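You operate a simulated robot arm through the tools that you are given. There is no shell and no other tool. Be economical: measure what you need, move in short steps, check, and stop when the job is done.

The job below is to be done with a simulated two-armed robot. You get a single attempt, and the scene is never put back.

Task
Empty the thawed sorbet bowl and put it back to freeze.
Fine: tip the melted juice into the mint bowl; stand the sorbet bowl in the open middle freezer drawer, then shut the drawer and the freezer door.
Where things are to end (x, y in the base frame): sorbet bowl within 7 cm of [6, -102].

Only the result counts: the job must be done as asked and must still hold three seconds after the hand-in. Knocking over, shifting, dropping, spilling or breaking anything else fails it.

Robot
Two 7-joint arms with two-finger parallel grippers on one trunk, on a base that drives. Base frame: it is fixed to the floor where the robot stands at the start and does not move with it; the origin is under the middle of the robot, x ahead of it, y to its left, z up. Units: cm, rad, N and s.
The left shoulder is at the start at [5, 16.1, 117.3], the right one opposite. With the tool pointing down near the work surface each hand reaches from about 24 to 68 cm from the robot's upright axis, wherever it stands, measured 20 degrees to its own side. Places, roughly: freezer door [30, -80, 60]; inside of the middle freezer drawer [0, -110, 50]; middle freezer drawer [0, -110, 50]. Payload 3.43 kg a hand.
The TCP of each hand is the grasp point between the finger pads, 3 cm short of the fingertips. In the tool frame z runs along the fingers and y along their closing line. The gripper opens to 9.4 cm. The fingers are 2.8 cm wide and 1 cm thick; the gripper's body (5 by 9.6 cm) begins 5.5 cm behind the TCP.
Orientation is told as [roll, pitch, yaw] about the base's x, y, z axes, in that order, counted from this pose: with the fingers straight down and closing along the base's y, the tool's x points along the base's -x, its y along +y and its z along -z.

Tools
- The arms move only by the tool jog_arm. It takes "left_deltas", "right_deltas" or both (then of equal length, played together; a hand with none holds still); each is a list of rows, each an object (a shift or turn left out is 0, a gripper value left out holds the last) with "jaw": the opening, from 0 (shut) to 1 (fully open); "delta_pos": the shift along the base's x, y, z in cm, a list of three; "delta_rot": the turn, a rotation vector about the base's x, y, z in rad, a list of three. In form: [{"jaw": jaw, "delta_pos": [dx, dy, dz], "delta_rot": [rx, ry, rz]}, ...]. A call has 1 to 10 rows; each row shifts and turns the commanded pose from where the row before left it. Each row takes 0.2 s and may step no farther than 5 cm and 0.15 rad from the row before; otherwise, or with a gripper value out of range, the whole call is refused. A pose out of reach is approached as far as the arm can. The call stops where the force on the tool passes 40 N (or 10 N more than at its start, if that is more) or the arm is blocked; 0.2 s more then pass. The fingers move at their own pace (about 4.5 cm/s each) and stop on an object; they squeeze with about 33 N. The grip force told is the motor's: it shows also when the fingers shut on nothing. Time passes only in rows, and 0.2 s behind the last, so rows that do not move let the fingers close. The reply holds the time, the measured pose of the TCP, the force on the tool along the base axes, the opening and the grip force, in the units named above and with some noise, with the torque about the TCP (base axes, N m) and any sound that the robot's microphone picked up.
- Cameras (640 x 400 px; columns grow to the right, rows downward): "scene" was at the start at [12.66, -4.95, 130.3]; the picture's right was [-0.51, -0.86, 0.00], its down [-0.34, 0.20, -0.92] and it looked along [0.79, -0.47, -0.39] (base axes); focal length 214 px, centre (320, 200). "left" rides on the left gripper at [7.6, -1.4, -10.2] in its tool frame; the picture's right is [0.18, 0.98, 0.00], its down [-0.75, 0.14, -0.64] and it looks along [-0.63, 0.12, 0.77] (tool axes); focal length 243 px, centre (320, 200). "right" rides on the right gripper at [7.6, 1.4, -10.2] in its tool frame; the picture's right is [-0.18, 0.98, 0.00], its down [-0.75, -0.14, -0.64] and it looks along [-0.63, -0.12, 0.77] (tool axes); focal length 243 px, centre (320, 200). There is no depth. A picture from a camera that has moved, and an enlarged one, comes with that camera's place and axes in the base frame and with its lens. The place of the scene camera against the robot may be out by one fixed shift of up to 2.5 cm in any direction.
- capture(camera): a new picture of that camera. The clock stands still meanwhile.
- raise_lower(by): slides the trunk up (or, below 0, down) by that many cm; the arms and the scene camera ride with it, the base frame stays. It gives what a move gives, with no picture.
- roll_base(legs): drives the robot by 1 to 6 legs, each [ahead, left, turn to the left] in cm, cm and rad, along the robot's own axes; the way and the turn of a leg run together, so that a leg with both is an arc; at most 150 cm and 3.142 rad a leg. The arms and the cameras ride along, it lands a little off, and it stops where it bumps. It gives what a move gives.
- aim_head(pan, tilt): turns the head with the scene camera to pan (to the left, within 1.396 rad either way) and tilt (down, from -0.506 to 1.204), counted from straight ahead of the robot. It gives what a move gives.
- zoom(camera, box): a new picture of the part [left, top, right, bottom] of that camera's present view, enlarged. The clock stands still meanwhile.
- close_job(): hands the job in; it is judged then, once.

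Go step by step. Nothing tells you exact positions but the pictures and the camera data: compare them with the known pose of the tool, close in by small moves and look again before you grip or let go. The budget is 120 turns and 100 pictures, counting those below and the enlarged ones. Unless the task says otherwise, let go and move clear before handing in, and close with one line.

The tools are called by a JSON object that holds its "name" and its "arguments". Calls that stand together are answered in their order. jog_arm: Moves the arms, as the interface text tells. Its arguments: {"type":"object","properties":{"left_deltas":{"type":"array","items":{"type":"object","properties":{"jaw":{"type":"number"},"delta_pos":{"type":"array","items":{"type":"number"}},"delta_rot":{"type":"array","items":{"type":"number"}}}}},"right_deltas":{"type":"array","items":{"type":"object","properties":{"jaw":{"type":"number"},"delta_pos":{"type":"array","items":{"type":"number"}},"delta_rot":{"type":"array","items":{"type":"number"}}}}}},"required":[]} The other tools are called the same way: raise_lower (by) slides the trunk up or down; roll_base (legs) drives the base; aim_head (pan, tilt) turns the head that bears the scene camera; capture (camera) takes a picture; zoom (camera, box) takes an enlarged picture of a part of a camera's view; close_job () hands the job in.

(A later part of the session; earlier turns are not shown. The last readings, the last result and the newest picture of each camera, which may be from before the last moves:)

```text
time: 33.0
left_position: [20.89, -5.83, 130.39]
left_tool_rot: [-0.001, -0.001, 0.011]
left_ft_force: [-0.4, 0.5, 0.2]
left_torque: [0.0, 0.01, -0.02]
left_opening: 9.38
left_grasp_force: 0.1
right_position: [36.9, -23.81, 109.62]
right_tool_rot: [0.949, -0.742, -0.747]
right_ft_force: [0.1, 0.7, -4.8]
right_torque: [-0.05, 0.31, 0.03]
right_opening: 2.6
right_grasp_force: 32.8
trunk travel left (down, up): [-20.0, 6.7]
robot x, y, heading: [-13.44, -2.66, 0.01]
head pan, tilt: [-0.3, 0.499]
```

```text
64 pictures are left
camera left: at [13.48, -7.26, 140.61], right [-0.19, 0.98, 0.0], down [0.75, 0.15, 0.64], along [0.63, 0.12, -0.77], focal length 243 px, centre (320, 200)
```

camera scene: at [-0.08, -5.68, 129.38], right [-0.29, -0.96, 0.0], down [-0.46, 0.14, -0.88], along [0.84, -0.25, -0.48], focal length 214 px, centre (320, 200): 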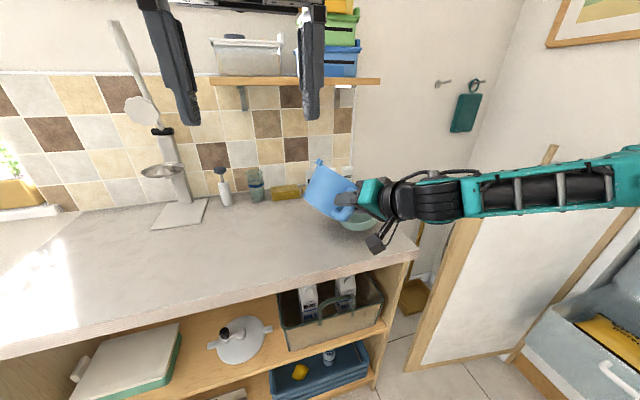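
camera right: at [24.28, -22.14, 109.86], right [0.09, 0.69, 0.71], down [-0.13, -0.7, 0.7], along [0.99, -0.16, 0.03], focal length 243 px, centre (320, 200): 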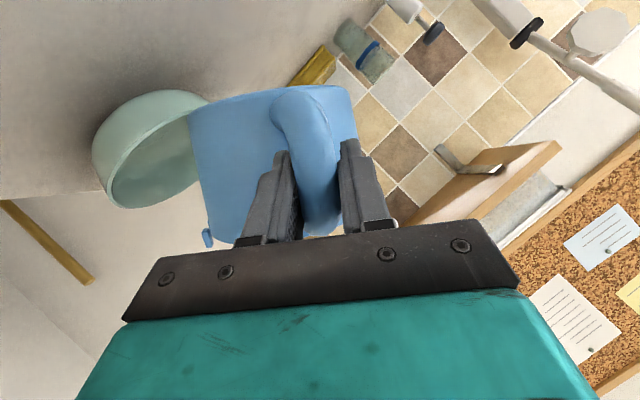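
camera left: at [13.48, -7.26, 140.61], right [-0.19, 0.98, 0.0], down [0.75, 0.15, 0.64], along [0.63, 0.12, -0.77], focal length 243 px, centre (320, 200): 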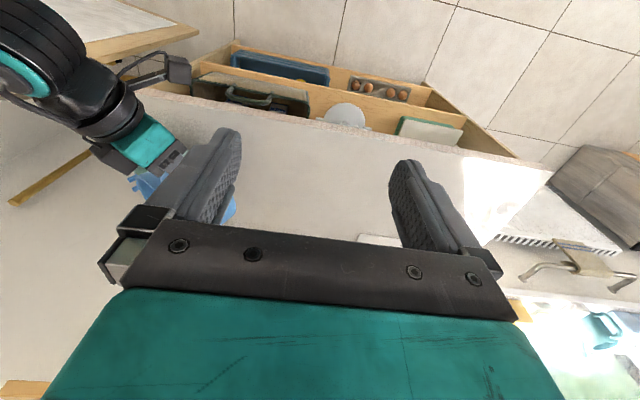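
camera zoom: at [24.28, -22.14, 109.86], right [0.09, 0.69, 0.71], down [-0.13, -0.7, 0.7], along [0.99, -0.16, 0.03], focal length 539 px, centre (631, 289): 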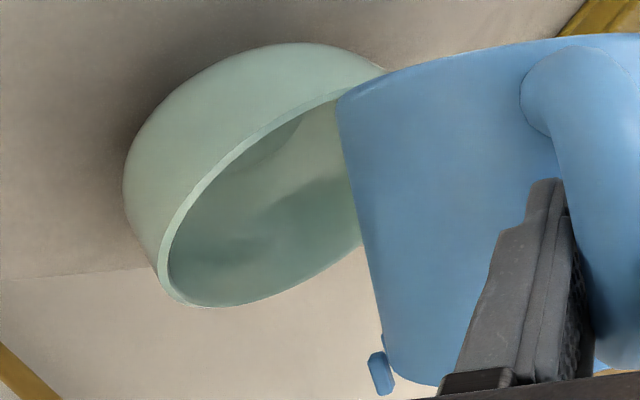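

There's no spill, and the bowl still hangs over the mint bowl. I'll shift 1.5 cm toward +y to make up for the swing and tip further in small steps.

{"name": "jog_arm", "arguments": {"right_deltas": [{"delta_pos": [0, 0.8, 0]}, {"delta_rot": [0.1, 0, 0], "delta_pos": [0, 0.5, 0]}, {"delta_rot": [0.1, 0, 0]}, {"delta_rot": [0.1, 0, 0]}, {}, {}]}}

{"name": "capture", "arguments": {"camera": "right"}}

{"name": "zoom", "arguments": {"camera": "scene", "box": [290, 140, 410, 260]}}

```text
time: 34.4
left_position: [21.05, -5.84, 130.4]
left_tool_rot: [0.0, -0.001, 0.009]
left_ft_force: [-1.1, -1.0, 0.2]
left_torque: [0.02, 0.0, -0.03]
left_opening: 9.4
left_grasp_force: 0.1
right_position: [37.1, -22.54, 109.72]
right_tool_rot: [1.201, -0.517, -0.897]
right_ft_force: [0.7, 1.2, -6.4]
right_torque: [0.13, 0.49, 0.08]
right_opening: 2.57
right_grasp_force: 32.9
trunk travel left (down, up): [-20.0, 6.7]
robot x, y, heading: [-13.45, -2.95, 0.015]
head pan, tilt: [-0.3, 0.499]
```

```text
63 pictures are left
camera right: at [24.37, -20.94, 110.27], right [0.09, 0.45, 0.89], down [-0.13, -0.88, 0.46], along [0.99, -0.16, -0.02], focal length 243 px, centre (320, 200)
```

right: 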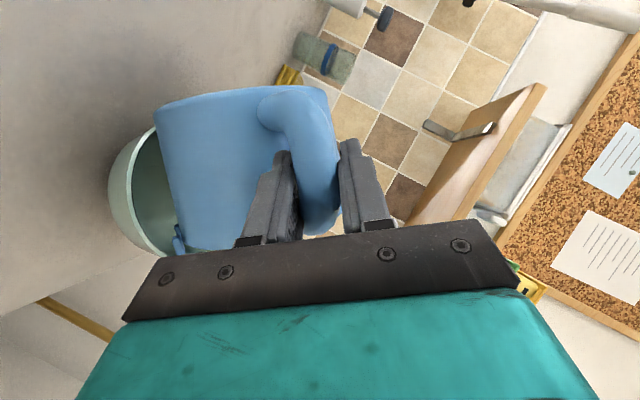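

```text
3.33 times, centred on (350, 200) of scene
camera zoom: at [-0.09, -5.68, 129.38], right [-0.29, -0.96, 0.0], down [-0.46, 0.14, -0.88], along [0.84, -0.25, -0.48], focal length 715 px, centre (220, 200)
```

zoom: 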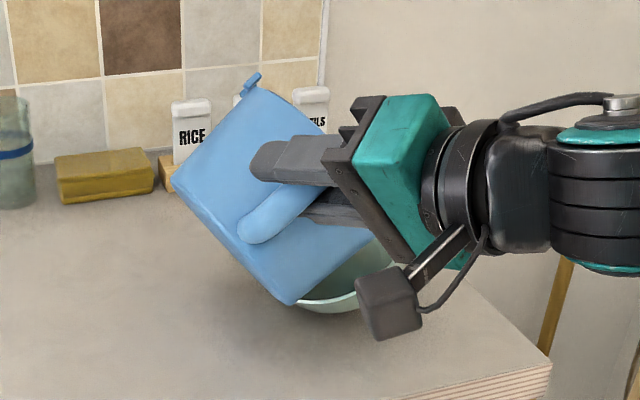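

The bowl turns around the round bar like a hinge, so I'll treat it as hanging and track the lip as I tip. The lip is now about [45.7, -33.6, 102] and still over the mint bowl. I'll raise it for clearance and tip a little more.

{"name": "jog_arm", "arguments": {"right_deltas": [{"delta_pos": [0, 0, 1.2]}, {"delta_pos": [0, 0, 1.2]}, {"delta_pos": [0, 0, 1.2]}, {"delta_rot": [0.08, 0, 0]}, {"delta_rot": [0.08, 0, 0]}, {}, {}]}}

{"name": "capture", "arguments": {"camera": "right"}}

{"name": "zoom", "arguments": {"camera": "scene", "box": [290, 120, 410, 240]}}

```text
time: 36.0
left_position: [21.14, -5.83, 130.41]
left_tool_rot: [0.0, 0.0, 0.011]
left_ft_force: [-1.4, 0.1, -0.2]
left_torque: [0.0, 0.02, 0.0]
left_opening: 9.39
left_grasp_force: 0.0
right_position: [37.11, -22.55, 113.24]
right_tool_rot: [1.309, -0.393, -0.946]
right_ft_force: [-0.7, 0.5, -6.7]
right_torque: [0.0, 0.49, 0.0]
right_opening: 2.61
right_grasp_force: 33.6
trunk travel left (down, up): [-20.0, 6.7]
robot x, y, heading: [-13.67, -3.03, 0.012]
head pan, tilt: [-0.3, 0.499]
```

```text
61 pictures are left
camera right: at [24.38, -21.04, 114.1], right [0.09, 0.31, 0.95], down [-0.13, -0.94, 0.32], along [0.99, -0.15, -0.05], focal length 243 px, centre (320, 200)
```

right: 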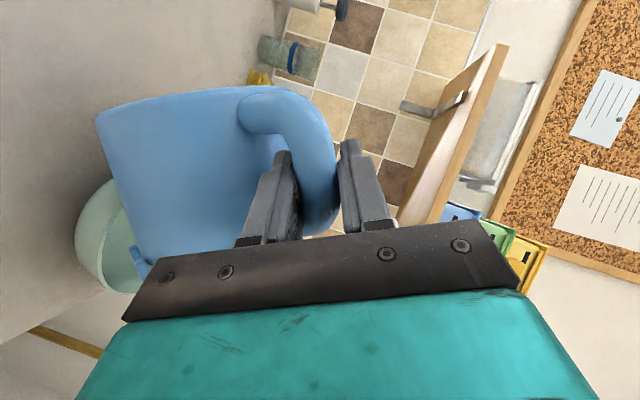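

```text
3.33 times, centred on (350, 180) of scene
camera zoom: at [-0.08, -5.7, 129.38], right [-0.29, -0.96, 0.0], down [-0.46, 0.14, -0.88], along [0.84, -0.25, -0.48], focal length 715 px, centre (220, 267)
```

zoom: 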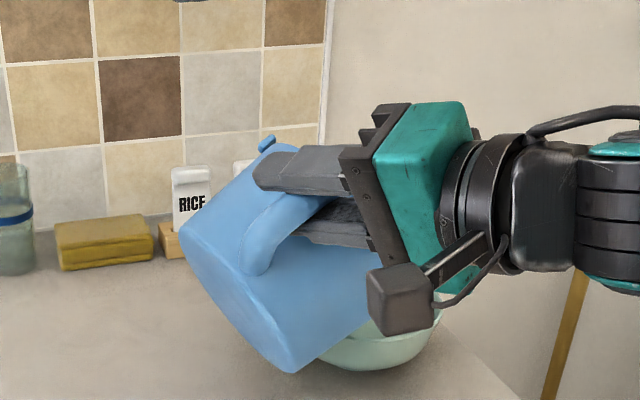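

The lever in the torque reading puts the bowl's centre near x = 44.4, and the lip at about [44.4, -33, 102.6]. I'll shift +x and up to follow the swing, then tip further.

{"name": "jog_arm", "arguments": {"right_deltas": [{"delta_pos": [1.2, 0, 1]}, {"delta_pos": [1.2, 0, 1]}, {"delta_rot": [0.08, 0, 0], "delta_pos": [0.5, 0, 0.6]}, {"delta_rot": [0.08, 0, 0], "delta_pos": [0.5, -0.2, 0.6]}, {}, {}]}}

{"name": "capture", "arguments": {"camera": "right"}}

{"name": "zoom", "arguments": {"camera": "scene", "box": [290, 120, 410, 240]}}

```text
time: 37.4
left_position: [20.94, -5.79, 130.4]
left_tool_rot: [0.0, 0.002, 0.01]
left_ft_force: [0.5, -0.2, 0.3]
left_torque: [-0.01, -0.04, 0.01]
left_opening: 9.38
left_grasp_force: 0.1
right_position: [40.5, -22.76, 116.59]
right_tool_rot: [1.404, -0.258, -0.978]
right_ft_force: [0.1, 0.2, -7.7]
right_torque: [-0.07, 0.51, 0.01]
right_opening: 2.61
right_grasp_force: 33.0
trunk travel left (down, up): [-20.0, 6.7]
robot x, y, heading: [-13.4, -2.85, 0.012]
head pan, tilt: [-0.3, 0.499]
```

```text
59 pictures are left
camera right: at [27.88, -21.44, 117.57], right [0.09, 0.15, 0.98], down [-0.13, -0.98, 0.16], along [0.99, -0.14, -0.07], focal length 243 px, centre (320, 200)
```

right: 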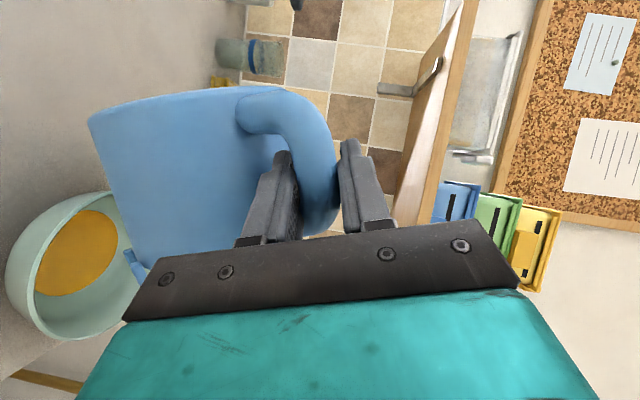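

```text
3.33 times, centred on (350, 180) of scene
camera zoom: at [-0.07, -5.7, 129.38], right [-0.29, -0.96, 0.0], down [-0.46, 0.14, -0.88], along [0.84, -0.25, -0.48], focal length 715 px, centre (220, 267)
```

zoom: 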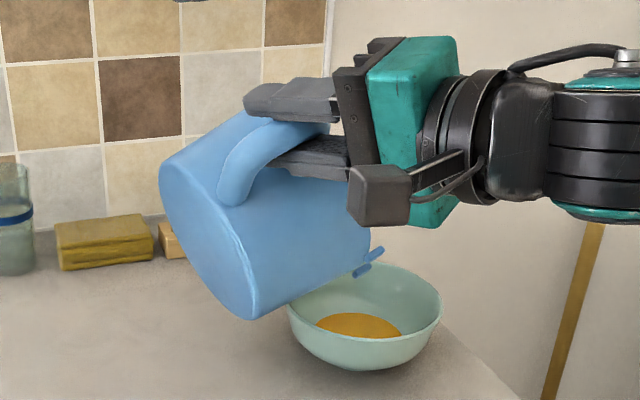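

Juice is visibly collecting in the mint bowl and the swing has settled. I'll go on tipping while moving -y so the lip stays over the bowl.

{"name": "jog_arm", "arguments": {"right_deltas": [{"delta_rot": [0.1, 0, 0], "delta_pos": [0, -1.2, 0.1]}, {"delta_rot": [0.1, 0, 0], "delta_pos": [0, -1.3, 0.1]}, {"delta_rot": [0.1, 0, 0], "delta_pos": [0, -1.5, 0.1]}, {"delta_rot": [0.1, 0, 0], "delta_pos": [0, -1.7, 0.1]}, {"delta_rot": [0.1, 0, 0], "delta_pos": [0, -1.7, 0.1]}, {}, {}]}}

{"name": "capture", "arguments": {"camera": "right"}}

{"name": "zoom", "arguments": {"camera": "scene", "box": [290, 120, 410, 240]}}

```text
time: 39.0
left_position: [20.99, -5.78, 130.31]
left_tool_rot: [0.0, 0.001, 0.01]
left_ft_force: [-0.4, -0.4, -0.2]
left_torque: [0.03, 0.0, 0.0]
left_opening: 9.41
left_grasp_force: 0.2
right_position: [38.67, -30.73, 121.15]
right_tool_rot: [1.626, 0.107, -0.982]
right_ft_force: [0.1, 0.3, -8.0]
right_torque: [-0.37, 0.42, 0.01]
right_opening: 2.61
right_grasp_force: 33.1
right hand out of reach, approached as far as the arm can: row 2, 3, 4, 5
trunk travel left (down, up): [-20.0, 6.7]
robot x, y, heading: [-13.57, -2.93, 0.014]
head pan, tilt: [-0.3, 0.499]
```

```text
57 pictures are left
camera right: at [26.01, -30.23, 122.81], right [0.11, -0.27, 0.96], down [-0.12, -0.96, -0.26], along [0.99, -0.09, -0.14], focal length 243 px, centre (320, 200)
```

right: 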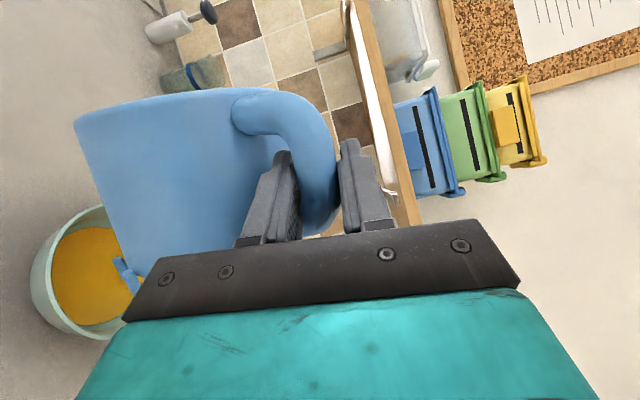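

```text
3.33 times, centred on (350, 180) of scene
camera zoom: at [-0.07, -5.7, 129.38], right [-0.29, -0.96, 0.0], down [-0.46, 0.14, -0.88], along [0.84, -0.25, -0.48], focal length 715 px, centre (220, 267)
```

zoom: 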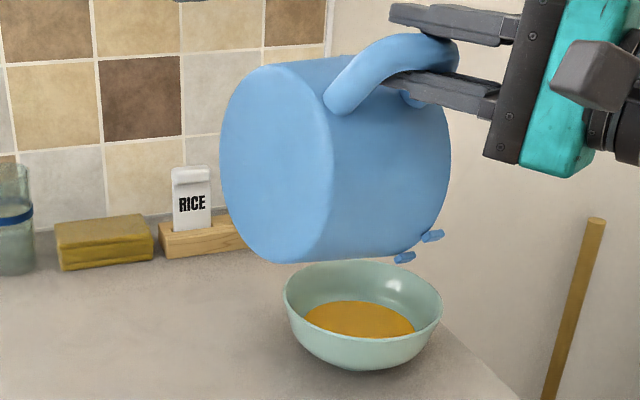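

Most of the juice is in the mint bowl, and the tilt is about 97°. I'll try tipping further by rotation alone and come down a little.

{"name": "jog_arm", "arguments": {"right_deltas": [{"delta_rot": [0.1, 0, 0], "delta_pos": [0, 0.5, 0]}, {"delta_rot": [0.1, 0, 0], "delta_pos": [0, 0.3, 0]}, {"delta_rot": [0.1, 0, 0]}, {}, {}]}}

{"name": "capture", "arguments": {"camera": "right"}}

{"name": "zoom", "arguments": {"camera": "scene", "box": [290, 120, 410, 240]}}

```text
time: 40.2
left_position: [21.02, -5.74, 130.4]
left_tool_rot: [-0.001, 0.001, 0.01]
left_ft_force: [0.1, -0.3, 0.5]
left_torque: [-0.03, 0.01, 0.03]
left_opening: 9.4
left_grasp_force: 0.1
right_position: [38.76, -29.88, 121.17]
right_tool_rot: [1.772, 0.303, -0.935]
right_ft_force: [0.2, 0.4, -7.9]
right_torque: [-0.54, 0.44, 0.03]
right_opening: 2.6
right_grasp_force: 33.0
right hand out of reach, approached as far as the arm can: row 1
trunk travel left (down, up): [-20.0, 6.7]
robot x, y, heading: [-13.62, -2.77, 0.012]
head pan, tilt: [-0.3, 0.499]
```

```text
55 pictures are left
camera right: at [25.99, -30.02, 122.76], right [0.12, -0.49, 0.86], down [-0.1, -0.87, -0.48], along [0.99, -0.03, -0.15], focal length 243 px, centre (320, 200)
```

right: 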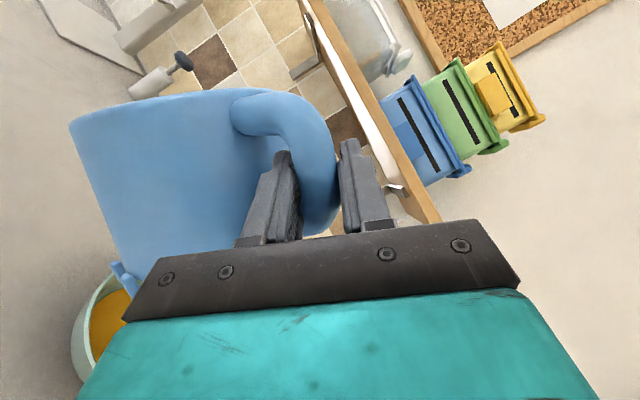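

```text
3.33 times, centred on (350, 180) of scene
camera zoom: at [-0.08, -5.7, 129.38], right [-0.29, -0.96, 0.0], down [-0.46, 0.14, -0.88], along [0.84, -0.25, -0.48], focal length 715 px, centre (220, 267)
```

zoom: 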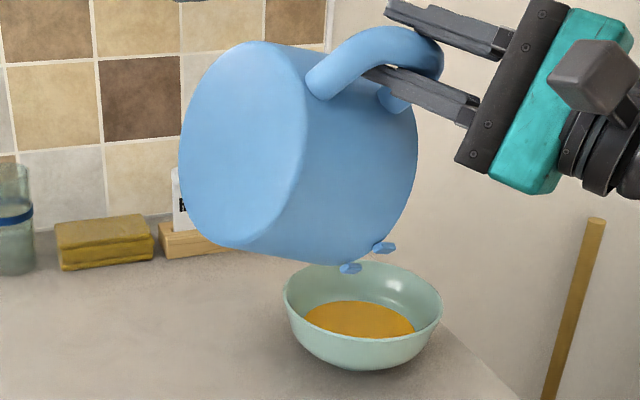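

The bowl is at about 115° and the juice is in the mint bowl. I'll hold a moment to drain it, then roll back while moving toward +y over the free counter.

{"name": "jog_arm", "arguments": {"right_deltas": [{}, {}, {}, {}, {}, {"delta_rot": [-0.1, 0, 0]}, {"delta_rot": [-0.1, 0, 0]}, {"delta_rot": [-0.1, 0, 0]}, {"delta_rot": [-0.1, 0, 0]}, {"delta_rot": [-0.1, 0, 0]}]}}

{"name": "jog_arm", "arguments": {"right_deltas": [{"delta_rot": [-0.12, 0, 0], "delta_pos": [0, 2, 0]}, {"delta_rot": [-0.12, 0, 0], "delta_pos": [0, 2, 0]}, {"delta_rot": [-0.12, 0, 0], "delta_pos": [0, 2, 0]}, {"delta_rot": [-0.12, 0, 0], "delta_pos": [0, 2, 0]}, {"delta_rot": [-0.12, 0, 0], "delta_pos": [0, 2, 0]}, {"delta_rot": [-0.12, 0, 0], "delta_pos": [0, 2, 0]}, {"delta_rot": [-0.12, 0, 0], "delta_pos": [0, 2, 0]}, {"delta_rot": [-0.12, 0, 0], "delta_pos": [0, 2, 0]}, {}]}}

{"name": "capture", "arguments": {"camera": "scene"}}

{"name": "capture", "arguments": {"camera": "right"}}

```text
time: 42.4
left_position: [21.01, -5.72, 130.37]
left_tool_rot: [0.0, 0.0, 0.01]
left_ft_force: [-0.7, 0.5, -0.5]
left_torque: [0.0, 0.01, -0.01]
left_opening: 9.41
left_grasp_force: 0.0
right_position: [38.74, -29.96, 121.14]
right_tool_rot: [1.481, -0.105, -0.963]
right_ft_force: [0.1, -0.4, -8.2]
right_torque: [-0.21, 0.44, 0.02]
right_opening: 2.62
right_grasp_force: 33.1
trunk travel left (down, up): [-20.0, 6.7]
robot x, y, heading: [-13.81, -2.9, 0.014]
head pan, tilt: [-0.3, 0.499]
```

```text
time: 44.4
left_position: [21.0, -5.89, 130.46]
left_tool_rot: [0.0, -0.002, 0.007]
left_ft_force: [0.7, -0.7, 0.0]
left_torque: [0.02, -0.02, -0.03]
left_opening: 9.39
left_grasp_force: 0.1
right_position: [38.87, -13.98, 121.09]
right_tool_rot: [0.727, -0.816, -0.59]
right_ft_force: [-0.7, 0.5, -7.7]
right_torque: [0.54, 0.45, -0.03]
right_opening: 2.6
right_grasp_force: 33.5
trunk travel left (down, up): [-20.0, 6.7]
robot x, y, heading: [-13.51, -3.04, 0.005]
head pan, tilt: [-0.3, 0.499]
```

```text
53 pictures are left
camera scene: at [-0.08, -5.74, 129.38], right [-0.29, -0.96, 0.0], down [-0.46, 0.14, -0.88], along [0.84, -0.25, -0.48], focal length 214 px, centre (320, 200)
```

scene: 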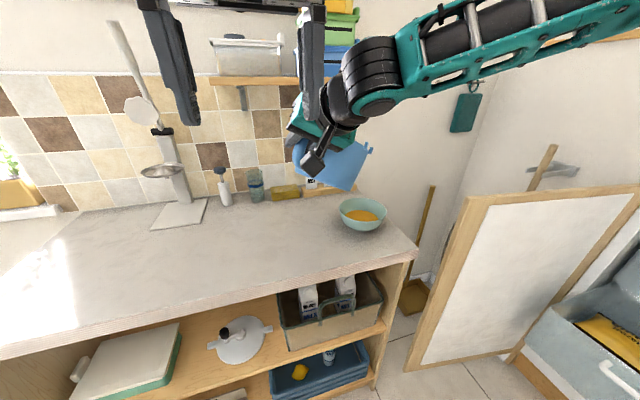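

```text
52 pictures are left
camera right: at [26.16, -12.26, 121.54], right [0.12, 0.81, 0.58], down [-0.1, -0.57, 0.81], along [0.99, -0.16, 0.01], focal length 243 px, centre (320, 200)
```

right: 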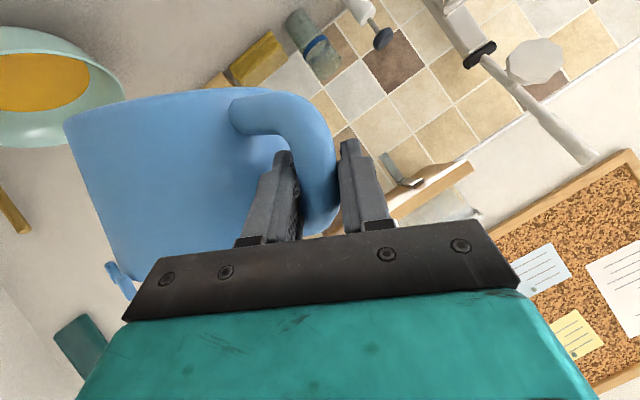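

The counter is clean. I'll level the bowl the rest of the way, moving the left hand off to the left so that the arms keep clear.

{"name": "jog_arm", "arguments": {"left_deltas": [{"delta_pos": [0, 3, 0]}, {"delta_pos": [0, 3, 0]}, {"delta_pos": [0, 3, 0]}, {"delta_pos": [0, 3, 0]}, {"delta_pos": [0, 3, 0]}, {"delta_pos": [0, 3, 0]}, {}], "right_deltas": [{"delta_rot": [-0.09, 0, 0]}, {"delta_rot": [-0.09, 0, 0], "delta_pos": [0, 0.5, -2]}, {"delta_rot": [-0.09, 0, 0], "delta_pos": [0, 1, -2]}, {"delta_rot": [-0.09, 0, 0], "delta_pos": [0, 1, -2]}, {"delta_rot": [-0.09, 0, 0], "delta_pos": [0, 1, -2]}, {"delta_rot": [-0.09, 0, 0], "delta_pos": [0, 1, -2]}, {}]}}

{"name": "capture", "arguments": {"camera": "scene"}}

{"name": "capture", "arguments": {"camera": "right"}}

```text
time: 46.0
left_position: [21.03, 11.99, 130.38]
left_tool_rot: [-0.001, 0.003, 0.009]
left_ft_force: [-0.2, -0.4, 0.1]
left_torque: [0.01, -0.03, -0.03]
left_opening: 9.39
left_grasp_force: 0.2
right_position: [37.95, -12.75, 111.61]
right_tool_rot: [-0.116, -0.964, 0.086]
right_ft_force: [1.0, 0.6, -8.1]
right_torque: [0.7, 0.43, -0.02]
right_opening: 2.61
right_grasp_force: 33.0
right hand out of reach, approached as far as the arm can: row 5, 6
trunk travel left (down, up): [-20.0, 6.7]
robot x, y, heading: [-13.47, -3.13, 0.011]
head pan, tilt: [-0.3, 0.499]
```

```text
51 pictures are left
camera scene: at [-0.07, -5.73, 129.37], right [-0.29, -0.96, 0.0], down [-0.46, 0.14, -0.88], along [0.84, -0.25, -0.48], focal length 214 px, centre (320, 200)
```

scene: 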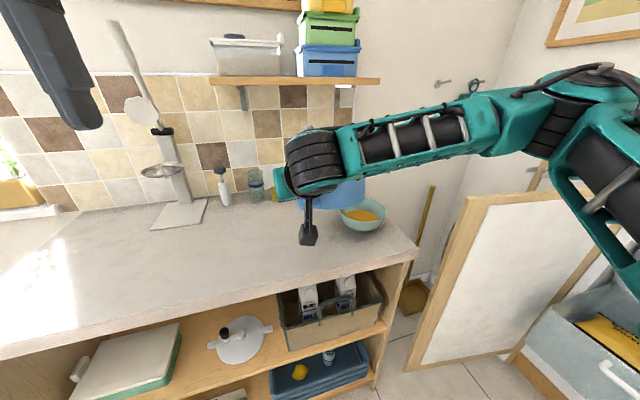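

```text
50 pictures are left
camera right: at [25.24, -11.13, 111.16], right [0.12, 0.99, 0.09], down [-0.1, -0.07, 0.99], along [0.99, -0.12, 0.09], focal length 243 px, centre (320, 200)
```

right: 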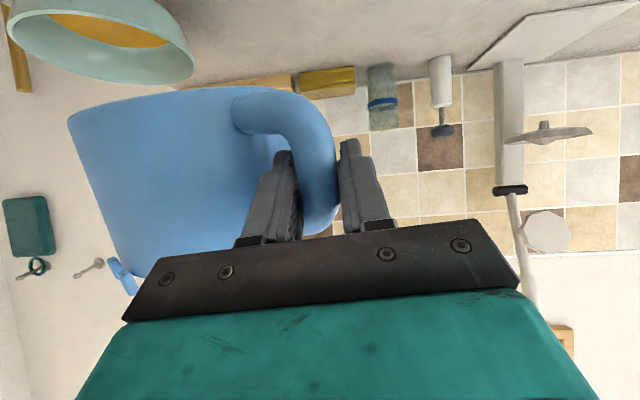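

The bowl's centre of mass sits about [43, -21], too near the mint bowl to go down here. I'll drive left so it hangs over free counter, then check how level it is.

{"name": "roll_base", "arguments": {"legs": [[0, 12, 0]]}}

{"name": "zoom", "arguments": {"camera": "scene", "box": [240, 130, 400, 250]}}

{"name": "capture", "arguments": {"camera": "left"}}

```text
time: 47.2
left_position: [20.92, 24.04, 130.31]
left_tool_rot: [0.001, 0.002, 0.009]
left_ft_force: [0.8, 0.9, -0.2]
left_torque: [-0.01, 0.01, -0.02]
left_opening: 9.41
left_grasp_force: 0.1
right_position: [37.8, -0.73, 111.74]
right_tool_rot: [-0.118, -0.964, 0.083]
right_ft_force: [0.1, 0.9, -8.1]
right_torque: [0.71, 0.44, -0.01]
right_opening: 2.59
right_grasp_force: 33.3
trunk travel left (down, up): [-20.0, 6.7]
robot x, y, heading: [-13.25, 9.0, 0.008]
head pan, tilt: [-0.3, 0.499]
```

```text
3.33 times, centred on (320, 190) of scene
camera zoom: at [-0.19, 6.3, 129.38], right [-0.29, -0.96, 0.0], down [-0.46, 0.14, -0.88], along [0.84, -0.25, -0.48], focal length 715 px, centre (320, 233)
```

zoom: 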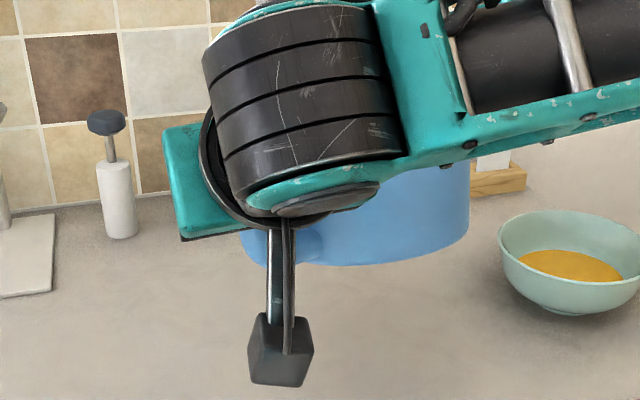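

```text
48 pictures are left
camera left: at [13.3, 22.55, 140.62], right [-0.19, 0.98, 0.0], down [0.75, 0.15, 0.64], along [0.63, 0.12, -0.77], focal length 243 px, centre (320, 200)
```

left: 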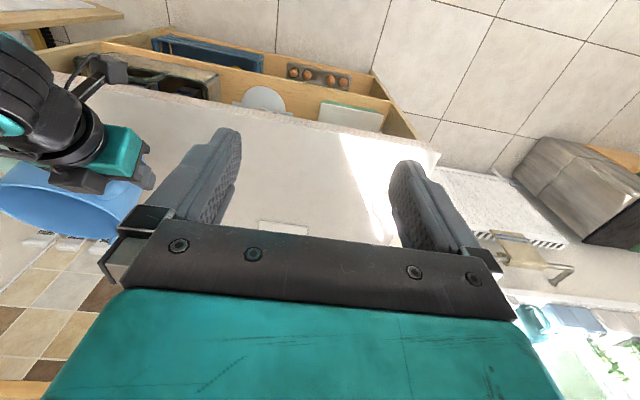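

I'll zoom the left hand's view for the bowl's rim to judge its tilt.

{"name": "zoom", "arguments": {"camera": "left", "box": [0, 140, 180, 260]}}

{"name": "zoom", "arguments": {"camera": "right", "box": [40, 60, 360, 300]}}

```text
3.33 times, centred on (90, 200) of left
camera zoom: at [13.3, 22.55, 140.62], right [-0.19, 0.98, 0.0], down [0.75, 0.15, 0.64], along [0.63, 0.12, -0.77], focal length 809 px, centre (1087, 200)
```

zoom: 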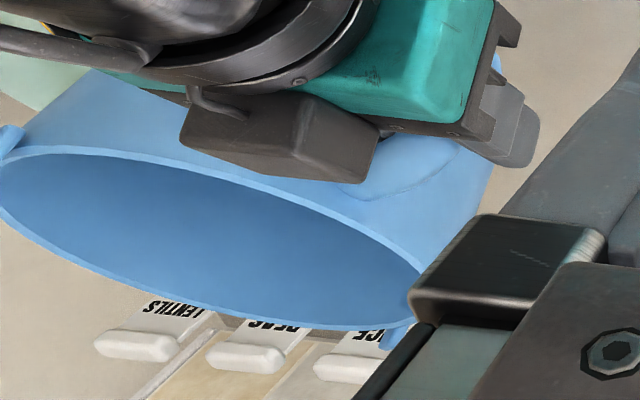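

```text
1.67 times, centred on (200, 180) of right
camera zoom: at [25.12, 0.87, 111.19], right [0.12, 0.99, 0.09], down [-0.1, -0.07, 0.99], along [0.99, -0.12, 0.09], focal length 404 px, centre (520, 233)
```

zoom: 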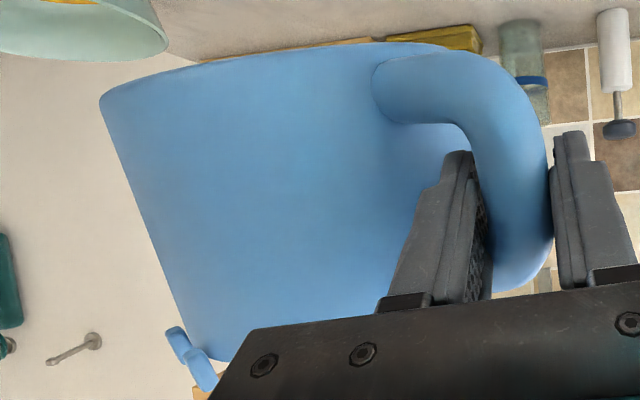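

The rim points show the bowl tilted about 0.19 rad away from its handle, with its centre near [43, -9.3]. I'll correct that tilt with the hand and lower most of the way.

{"name": "jog_arm", "arguments": {"right_deltas": [{"delta_rot": [-0.06, -0.073, 0]}, {"delta_rot": [-0.06, -0.073, 0], "delta_pos": [0, 0, -1]}, {"delta_pos": [0, 0, -1.5]}, {"delta_pos": [0, 0, -1.5]}, {"delta_pos": [0, 0, -1.5]}, {"delta_pos": [0, 0, -1.5]}, {"delta_pos": [0, 0, -1.5]}, {}]}}

{"name": "zoom", "arguments": {"camera": "left", "box": [0, 120, 180, 260]}}

{"name": "zoom", "arguments": {"camera": "scene", "box": [240, 130, 400, 250]}}

```text
time: 49.0
left_position: [20.87, 23.86, 130.37]
left_tool_rot: [0.001, 0.002, 0.009]
left_ft_force: [0.1, -0.1, -0.6]
left_torque: [0.01, 0.01, 0.02]
left_opening: 9.35
left_grasp_force: 0.1
right_position: [37.18, -4.81, 104.55]
right_tool_rot: [-0.394, -1.083, 0.323]
right_ft_force: [0.3, -0.5, -8.6]
right_torque: [0.74, 0.43, -0.03]
right_opening: 2.61
right_grasp_force: 32.7
right hand out of reach, approached as far as the arm can: row 1, 2, 3, 4, 5, 6, 7
trunk travel left (down, up): [-20.0, 6.7]
robot x, y, heading: [-13.83, 9.26, 0.01]
head pan, tilt: [-0.3, 0.499]
```

```text
2.86 times, centred on (90, 190) of left
camera zoom: at [13.29, 22.45, 140.64], right [-0.19, 0.98, 0.0], down [0.75, 0.15, 0.64], along [0.63, 0.12, -0.77], focal length 693 px, centre (977, 229)
```

zoom: 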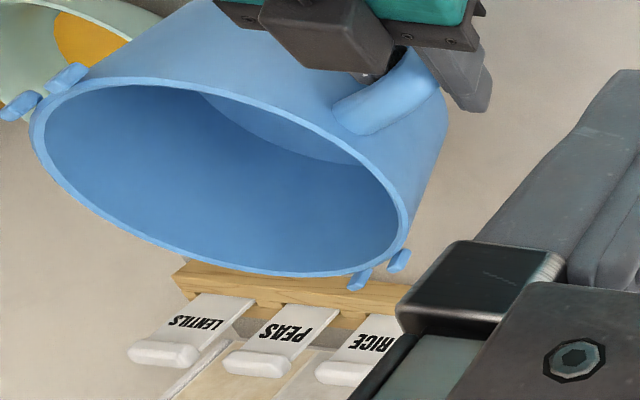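

```text
3.33 times, centred on (320, 190) of scene
camera zoom: at [-0.19, 6.21, 129.38], right [-0.29, -0.96, 0.0], down [-0.46, 0.14, -0.88], along [0.84, -0.25, -0.48], focal length 715 px, centre (320, 233)
```

zoom: 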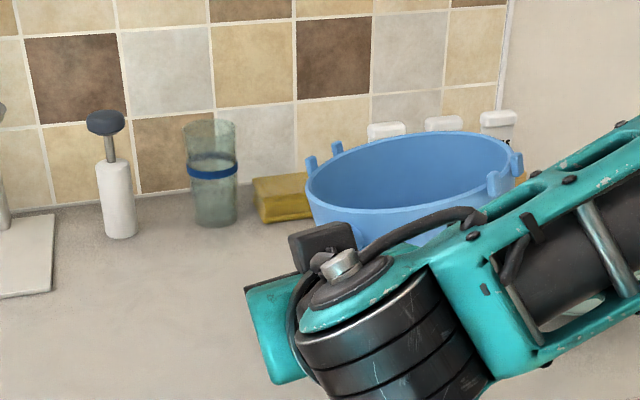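

The bowl looks empty inside, but this hand pose is near the arm's inner limit. I'll drive back and left, then extend the arm to bring the bowl over the same free spot.

{"name": "roll_base", "arguments": {"legs": [[-7, 6, 0]]}}

{"name": "jog_arm", "arguments": {"right_deltas": [{"delta_pos": [2, -1, 0]}, {"delta_pos": [2, -1, 0]}, {"delta_pos": [2, -1, 0]}, {"delta_pos": [1, -1, -1], "delta_rot": [0.06, 0, 0]}, {"delta_pos": [0, 0, -1]}, {}]}}

{"name": "capture", "arguments": {"camera": "scene"}}

{"name": "capture", "arguments": {"camera": "left"}}

{"name": "capture", "arguments": {"camera": "right"}}

```text
time: 50.1
left_position: [13.73, 29.96, 130.44]
left_tool_rot: [0.0, 0.001, 0.008]
left_ft_force: [0.1, 0.6, 0.6]
left_torque: [-0.01, -0.01, 0.01]
left_opening: 9.42
left_grasp_force: 0.1
right_position: [29.97, 0.98, 104.58]
right_tool_rot: [-0.396, -1.082, 0.323]
right_ft_force: [-0.6, -0.4, -7.1]
right_torque: [0.71, 0.45, -0.02]
right_opening: 2.58
right_grasp_force: 32.4
trunk travel left (down, up): [-20.0, 6.7]
robot x, y, heading: [-20.44, 14.74, 0.007]
head pan, tilt: [-0.3, 0.499]
```

```text
time: 51.5
left_position: [13.96, 29.78, 130.38]
left_tool_rot: [0.0, 0.002, 0.007]
left_ft_force: [-0.1, -0.8, -0.2]
left_torque: [-0.01, 0.01, -0.02]
left_opening: 9.39
left_grasp_force: 0.1
right_position: [37.05, -3.02, 102.6]
right_tool_rot: [-0.268, -1.097, 0.207]
right_ft_force: [-0.3, -1.1, -7.9]
right_torque: [0.75, 0.48, -0.02]
right_opening: 2.57
right_grasp_force: 32.5
trunk travel left (down, up): [-20.0, 6.7]
robot x, y, heading: [-20.98, 15.19, 0.008]
head pan, tilt: [-0.3, 0.499]
```

```text
43 pictures are left
camera scene: at [-7.25, 12.1, 129.38], right [-0.29, -0.96, 0.0], down [-0.46, 0.14, -0.88], along [0.84, -0.25, -0.48], focal length 214 px, centre (320, 200)
```

scene: 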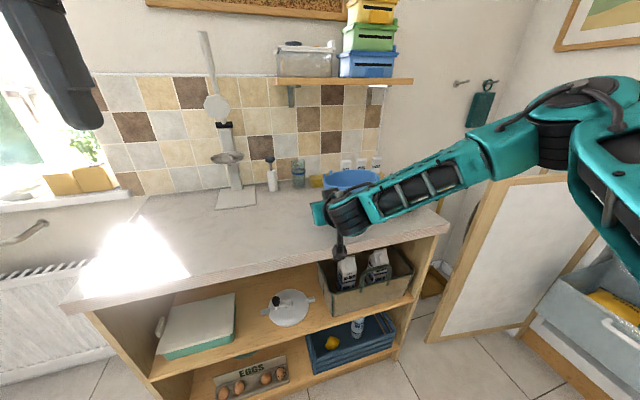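

```text
42 pictures are left
camera left: at [6.28, 28.29, 140.63], right [-0.19, 0.98, 0.0], down [0.75, 0.15, 0.64], along [0.63, 0.12, -0.77], focal length 243 px, centre (320, 200)
```

left: 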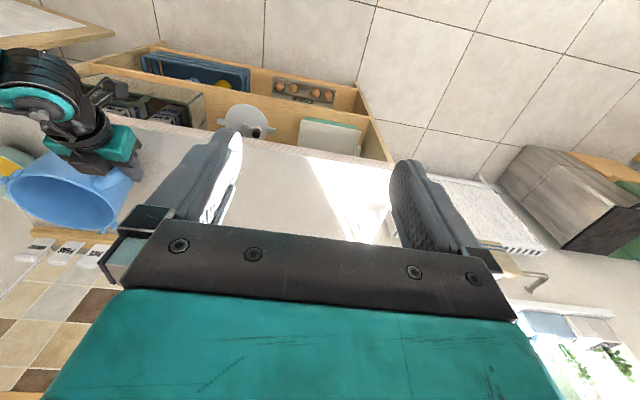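

```text
41 pictures are left
camera right: at [24.65, -1.43, 100.22], right [0.11, 0.99, 0.05], down [-0.24, -0.02, 0.97], along [0.96, -0.12, 0.24], focal length 243 px, centre (320, 200)
```

right: 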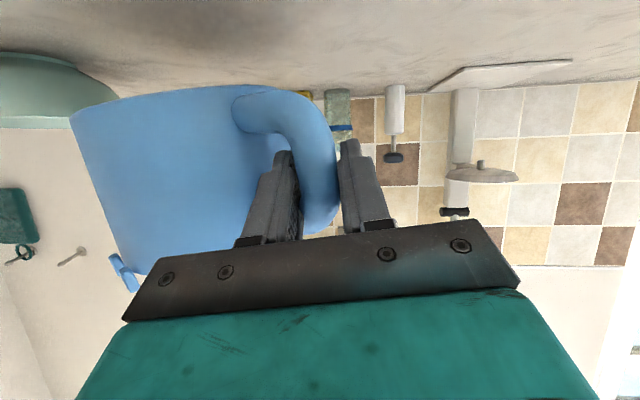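

The bowl hangs nearly level over free counter at about [43, -12.5]. I'll lower it gently until it touches.

{"name": "jog_arm", "arguments": {"right_deltas": [{"delta_pos": [0, 0, -1]}, {"delta_pos": [0, 0, -1]}, {"delta_pos": [0, 0, -1]}, {"delta_pos": [0, 0, -0.6]}, {}]}}

```text
time: 52.7
left_position: [13.81, 29.82, 130.25]
left_tool_rot: [0.001, 0.002, 0.008]
left_ft_force: [0.3, 0.2, 0.4]
left_torque: [0.02, 0.0, 0.01]
left_opening: 9.39
left_grasp_force: 0.0
right_position: [36.6, -3.93, 99.74]
right_tool_rot: [-0.267, -1.096, 0.209]
right_ft_force: [-0.3, -1.3, -7.2]
right_torque: [0.72, 0.45, -0.03]
right_opening: 2.57
right_grasp_force: 32.9
right hand out of reach, approached as far as the arm can: row 3, 4
trunk travel left (down, up): [-20.0, 6.7]
robot x, y, heading: [-20.9, 14.53, 0.009]
head pan, tilt: [-0.3, 0.499]
```

The arm is at its limit here, so I'll lower with the trunk instead, in small steps, watching the force.

{"name": "raise_lower", "arguments": {"by": -2}}

{"name": "zoom", "arguments": {"camera": "scene", "box": [290, 140, 410, 240]}}

{"name": "capture", "arguments": {"camera": "right"}}

```text
time: 53.4
left_position: [13.86, 29.69, 128.45]
left_tool_rot: [0.001, 0.0, 0.007]
left_ft_force: [-0.4, 0.0, -0.1]
left_torque: [0.02, 0.01, 0.01]
left_opening: 9.4
left_grasp_force: 0.0
right_position: [36.7, -3.84, 97.96]
right_tool_rot: [-0.269, -1.1, 0.21]
right_ft_force: [0.9, 0.3, -4.0]
right_torque: [0.45, -0.05, 0.09]
right_opening: 2.61
right_grasp_force: 33.3
trunk travel left (down, up): [-18.0, 8.7]
robot x, y, heading: [-20.33, 14.89, 0.007]
head pan, tilt: [-0.3, 0.499]
```

```text
4.00 times, centred on (350, 190) of scene
camera zoom: at [-7.28, 12.12, 127.38], right [-0.29, -0.96, 0.0], down [-0.46, 0.14, -0.88], along [0.84, -0.25, -0.48], focal length 858 px, centre (200, 240)
```

zoom: 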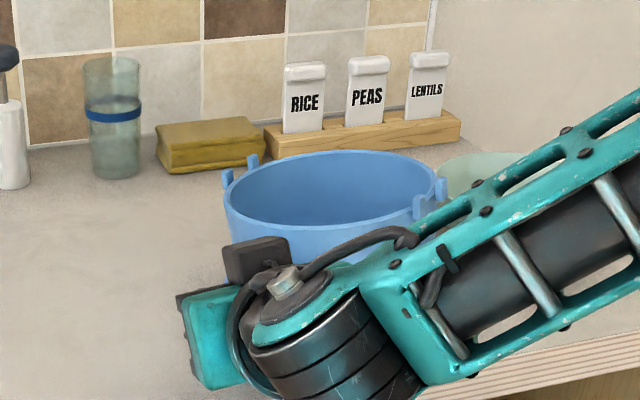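

```text
39 pictures are left
camera right: at [24.28, -2.27, 95.41], right [0.11, 0.99, 0.05], down [-0.24, -0.02, 0.97], along [0.96, -0.12, 0.24], focal length 243 px, centre (320, 200)
```

right: 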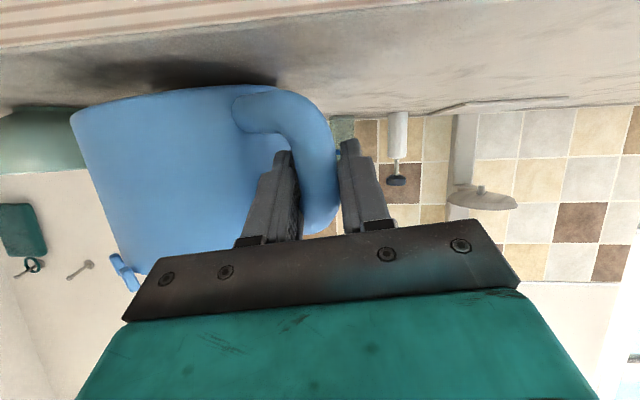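

The far edge has touched down. One more small trunk step should settle the base.

{"name": "raise_lower", "arguments": {"by": -0.7}}

```text
time: 54.0
left_position: [13.6, 29.82, 127.72]
left_tool_rot: [0.001, -0.001, 0.007]
left_ft_force: [0.2, -0.2, -0.5]
left_torque: [0.0, 0.0, 0.03]
left_opening: 9.37
left_grasp_force: 0.1
right_position: [36.49, -3.72, 97.48]
right_tool_rot: [-0.272, -1.103, 0.217]
right_ft_force: [-5.2, 3.2, 9.4]
right_torque: [0.04, -0.98, 0.09]
right_opening: 2.63
right_grasp_force: 32.5
trunk travel left (down, up): [-17.3, 9.4]
robot x, y, heading: [-20.86, 14.99, 0.005]
head pan, tilt: [-0.3, 0.499]
```

The counter now carries the bowl. I'll open slowly, back the hand straight out, and look.

{"name": "jog_arm", "arguments": {"right_deltas": [{"jaw": 0.33}, {"jaw": 0.45}, {"jaw": 0.6}, {}, {"delta_pos": [-2, 0, 0.8]}, {"delta_pos": [-3, 0, 1]}, {"delta_pos": [-3, 0, 2]}]}}

{"name": "capture", "arguments": {"camera": "right"}}

{"name": "zoom", "arguments": {"camera": "scene", "box": [290, 140, 410, 240]}}

```text
time: 55.6
left_position: [13.67, 29.8, 127.74]
left_tool_rot: [-0.001, 0.0, 0.007]
left_ft_force: [-0.5, 0.1, -0.6]
left_torque: [-0.01, 0.0, 0.04]
left_opening: 9.42
left_grasp_force: 0.0
right_position: [28.57, -3.87, 100.94]
right_tool_rot: [-0.271, -1.1, 0.213]
right_ft_force: [-0.1, 0.4, -0.3]
right_torque: [-0.01, 0.02, 0.04]
right_opening: 5.66
right_grasp_force: 0.1
trunk travel left (down, up): [-17.3, 9.4]
robot x, y, heading: [-20.92, 15.12, 0.007]
head pan, tilt: [-0.3, 0.499]
```

```text
38 pictures are left
camera right: at [16.2, -2.34, 98.49], right [0.11, 0.99, 0.05], down [-0.25, -0.02, 0.97], along [0.96, -0.12, 0.24], focal length 243 px, centre (320, 200)
```

right: 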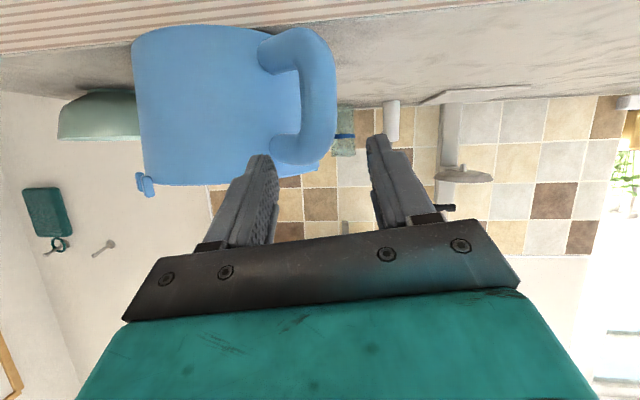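

```text
4.00 times, centred on (350, 190) of scene
camera zoom: at [-7.39, 12.16, 126.71], right [-0.29, -0.96, 0.0], down [-0.46, 0.14, -0.88], along [0.84, -0.25, -0.48], focal length 858 px, centre (200, 240)
```

zoom: 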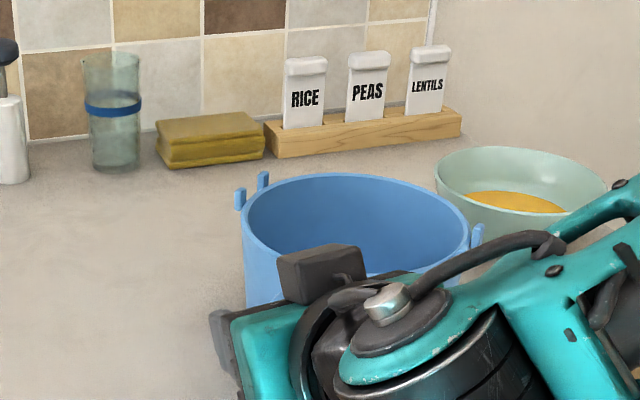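

The bowl stands level, but it was dragged about 6 cm toward the counter edge: centre now about [38, -12.3] and the edge near x = 34.6. One finger was inside the handle loop, so I'll zoom in before moving.

{"name": "zoom", "arguments": {"camera": "right", "box": [120, 10, 440, 250]}}

```text
1.67 times, centred on (280, 130) of right
camera zoom: at [16.2, -2.34, 98.49], right [0.11, 0.99, 0.05], down [-0.25, -0.02, 0.97], along [0.96, -0.12, 0.24], focal length 404 px, centre (387, 317)
```

zoom: 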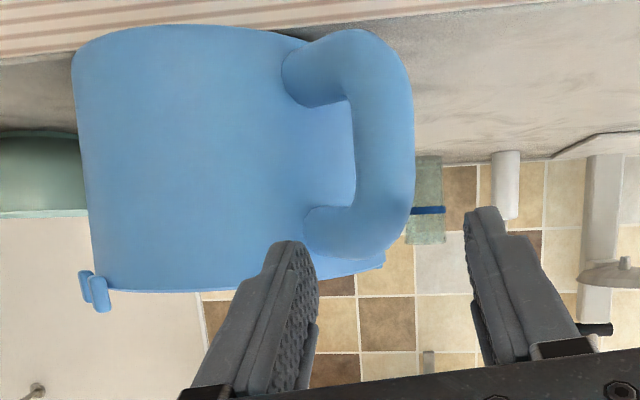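

The hand is clear above the handle. I'll raise it, drive nearer and to the right, and turn the hand to point straight down for a rim grip on the bowl's -y side, between the lugs.

{"name": "jog_arm", "arguments": {"right_deltas": [{"delta_pos": [0, 0, 2]}, {"delta_pos": [0, 0, 3]}, {"delta_pos": [0, 0, 4], "delta_rot": [0, 0, -0.1065]}, {"delta_pos": [0, 0, 4], "delta_rot": [0, 0, -0.1065]}, {"delta_pos": [2, -2, 0], "delta_rot": [0, 0.1375, 0]}, {"delta_pos": [2, -2, 0], "delta_rot": [0, 0.1375, 0]}, {"delta_pos": [2, -2, 0], "delta_rot": [0, 0.1375, 0]}, {"delta_pos": [2, -2, 0], "delta_rot": [0, 0.1375, 0]}]}}

{"name": "roll_base", "arguments": {"legs": [[5, -11, 0]]}}

{"name": "jog_arm", "arguments": {"right_deltas": [{"delta_rot": [0, 0.1375, 0]}, {"delta_rot": [0, 0.1375, 0]}, {"delta_rot": [0, 0.1375, 0]}, {"delta_rot": [0, 0.1375, 0]}, {"delta_rot": [0.1355, 0, 0]}, {"delta_rot": [0.1355, 0, 0]}, {}]}}

{"name": "aim_head", "arguments": {"pan": -0.4, "tilt": 0.7}}

{"name": "capture", "arguments": {"camera": "scene"}}

{"name": "capture", "arguments": {"camera": "right"}}

```text
time: 57.4
left_position: [13.82, 29.83, 127.64]
left_tool_rot: [-0.001, 0.001, 0.006]
left_ft_force: [-0.4, 0.1, -0.3]
left_torque: [0.0, 0.03, 0.02]
left_opening: 9.39
left_grasp_force: 0.0
right_position: [36.52, -11.88, 113.76]
right_tool_rot: [-0.267, -0.545, -0.004]
right_ft_force: [1.5, -0.1, 0.3]
right_torque: [0.02, 0.03, 0.0]
right_opening: 5.64
right_grasp_force: 0.2
trunk travel left (down, up): [-17.3, 9.4]
robot x, y, heading: [-20.96, 15.14, 0.005]
head pan, tilt: [-0.3, 0.499]
```

```text
time: 58.6
left_position: [18.8, 18.95, 127.75]
left_tool_rot: [0.001, 0.0, 0.006]
left_ft_force: [0.4, -0.3, 0.0]
left_torque: [0.04, 0.02, 0.02]
left_opening: 9.42
left_grasp_force: 0.1
right_position: [41.56, -22.62, 113.73]
right_tool_rot: [-0.269, -0.546, -0.002]
right_ft_force: [-0.1, -0.4, -1.1]
right_torque: [0.0, -0.02, 0.02]
right_opening: 5.63
right_grasp_force: 0.1
trunk travel left (down, up): [-17.3, 9.4]
robot x, y, heading: [-15.63, 4.26, 0.01]
head pan, tilt: [-0.3, 0.499]
```

```text
time: 60.2
left_position: [18.81, 19.06, 127.69]
left_tool_rot: [0.0, 0.0, 0.005]
left_ft_force: [0.0, -0.4, 0.6]
left_torque: [-0.01, 0.02, -0.01]
left_opening: 9.39
left_grasp_force: 0.0
right_position: [38.99, -24.01, 112.98]
right_tool_rot: [0.003, 0.004, -0.001]
right_ft_force: [-1.0, 0.2, -0.1]
right_torque: [0.02, -0.02, 0.03]
right_opening: 5.61
right_grasp_force: 0.0
right hand out of reach, approached as far as the arm can: row 3, 4
trunk travel left (down, up): [-17.3, 9.4]
robot x, y, heading: [-16.01, 4.2, 0.008]
head pan, tilt: [-0.3, 0.499]
```

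```text
time: 60.9
left_position: [18.83, 18.97, 127.66]
left_tool_rot: [0.002, 0.001, 0.006]
left_ft_force: [-0.5, 0.2, 0.2]
left_torque: [0.02, -0.01, -0.01]
left_opening: 9.4
left_grasp_force: 0.1
right_position: [38.87, -24.06, 113.19]
right_tool_rot: [0.0, 0.004, 0.0]
right_ft_force: [0.8, 1.0, -0.5]
right_torque: [0.0, -0.01, -0.02]
right_opening: 5.63
right_grasp_force: 0.0
trunk travel left (down, up): [-17.3, 9.4]
robot x, y, heading: [-15.99, 4.03, 0.007]
head pan, tilt: [-0.4, 0.7]
```

```text
35 pictures are left
camera scene: at [-3.14, 0.7, 124.92], right [-0.38, -0.92, 0.0], down [-0.59, 0.25, -0.77], along [0.71, -0.29, -0.64], focal length 214 px, centre (320, 200)
```

scene: 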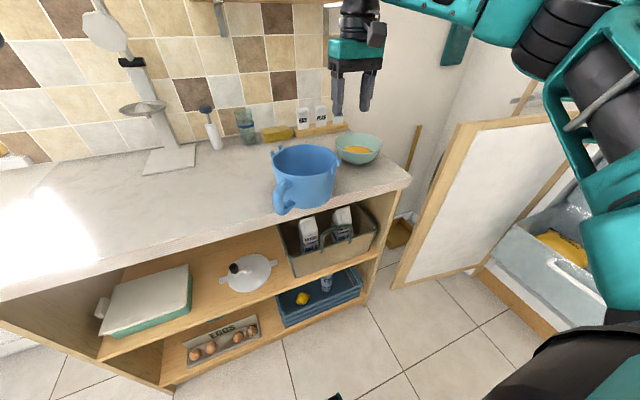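

```text
34 pictures are left
camera right: at [31.42, -22.62, 123.41], right [0.18, 0.98, 0.0], down [0.76, -0.14, 0.64], along [0.63, -0.12, -0.77], focal length 243 px, centre (320, 200)
```

right: 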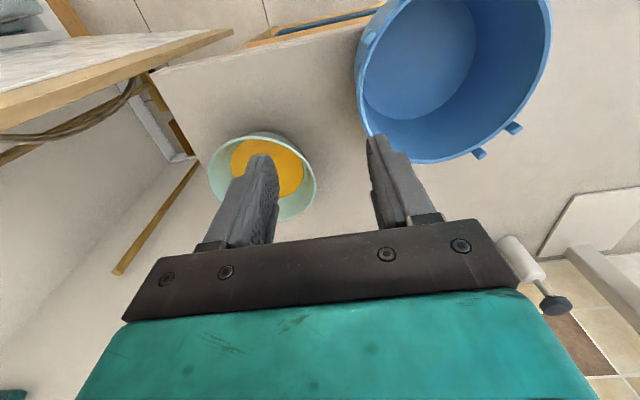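

The sorbet bowl is clearly empty, standing at [37.9, -12.5], and the juice is all in the mint bowl. I'll line the fingers up over the rim at about [39.4, -19.6].

{"name": "jog_arm", "arguments": {"right_deltas": [{"delta_pos": [0.3, 2.2, -2]}, {"delta_pos": [0.2, 2.3, -2]}, {"delta_pos": [0, 0, -2]}, {}]}}

{"name": "capture", "arguments": {"camera": "right"}}

{"name": "zoom", "arguments": {"camera": "scene", "box": [250, 60, 410, 220]}}

```text
time: 61.9
left_position: [18.78, 19.12, 127.57]
left_tool_rot: [0.0, 0.001, 0.006]
left_ft_force: [-0.5, 0.1, -0.3]
left_torque: [-0.01, 0.03, 0.01]
left_opening: 9.38
left_grasp_force: 0.0
right_position: [39.44, -19.68, 106.96]
right_tool_rot: [0.001, 0.001, -0.001]
right_ft_force: [-0.7, -0.3, -0.7]
right_torque: [-0.01, 0.01, 0.0]
right_opening: 5.66
right_grasp_force: 0.1
trunk travel left (down, up): [-17.3, 9.4]
robot x, y, heading: [-15.58, 4.08, 0.005]
head pan, tilt: [-0.4, 0.7]
```

```text
33 pictures are left
camera right: at [31.94, -18.21, 117.26], right [0.18, 0.98, 0.0], down [0.76, -0.14, 0.64], along [0.63, -0.12, -0.77], focal length 243 px, centre (320, 200)
```

right: 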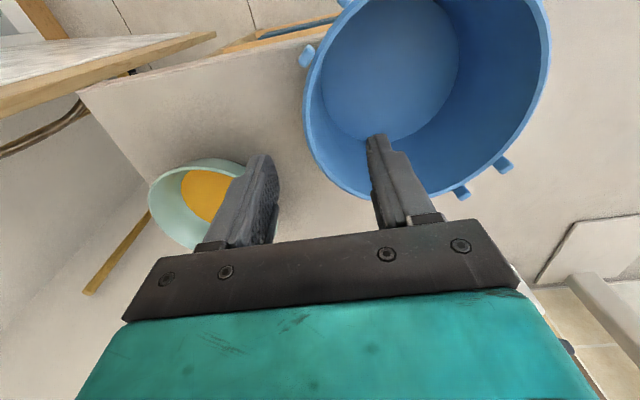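

```text
2.50 times, centred on (330, 140) of scene
camera zoom: at [-3.14, 0.7, 124.92], right [-0.38, -0.92, 0.0], down [-0.6, 0.25, -0.77], along [0.71, -0.29, -0.64], focal length 536 px, centre (295, 350)
```

zoom: 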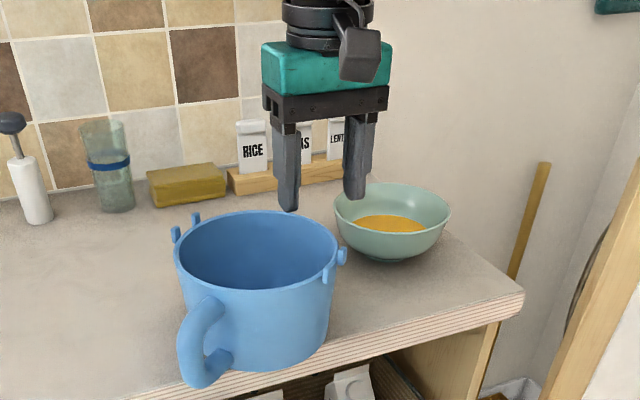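

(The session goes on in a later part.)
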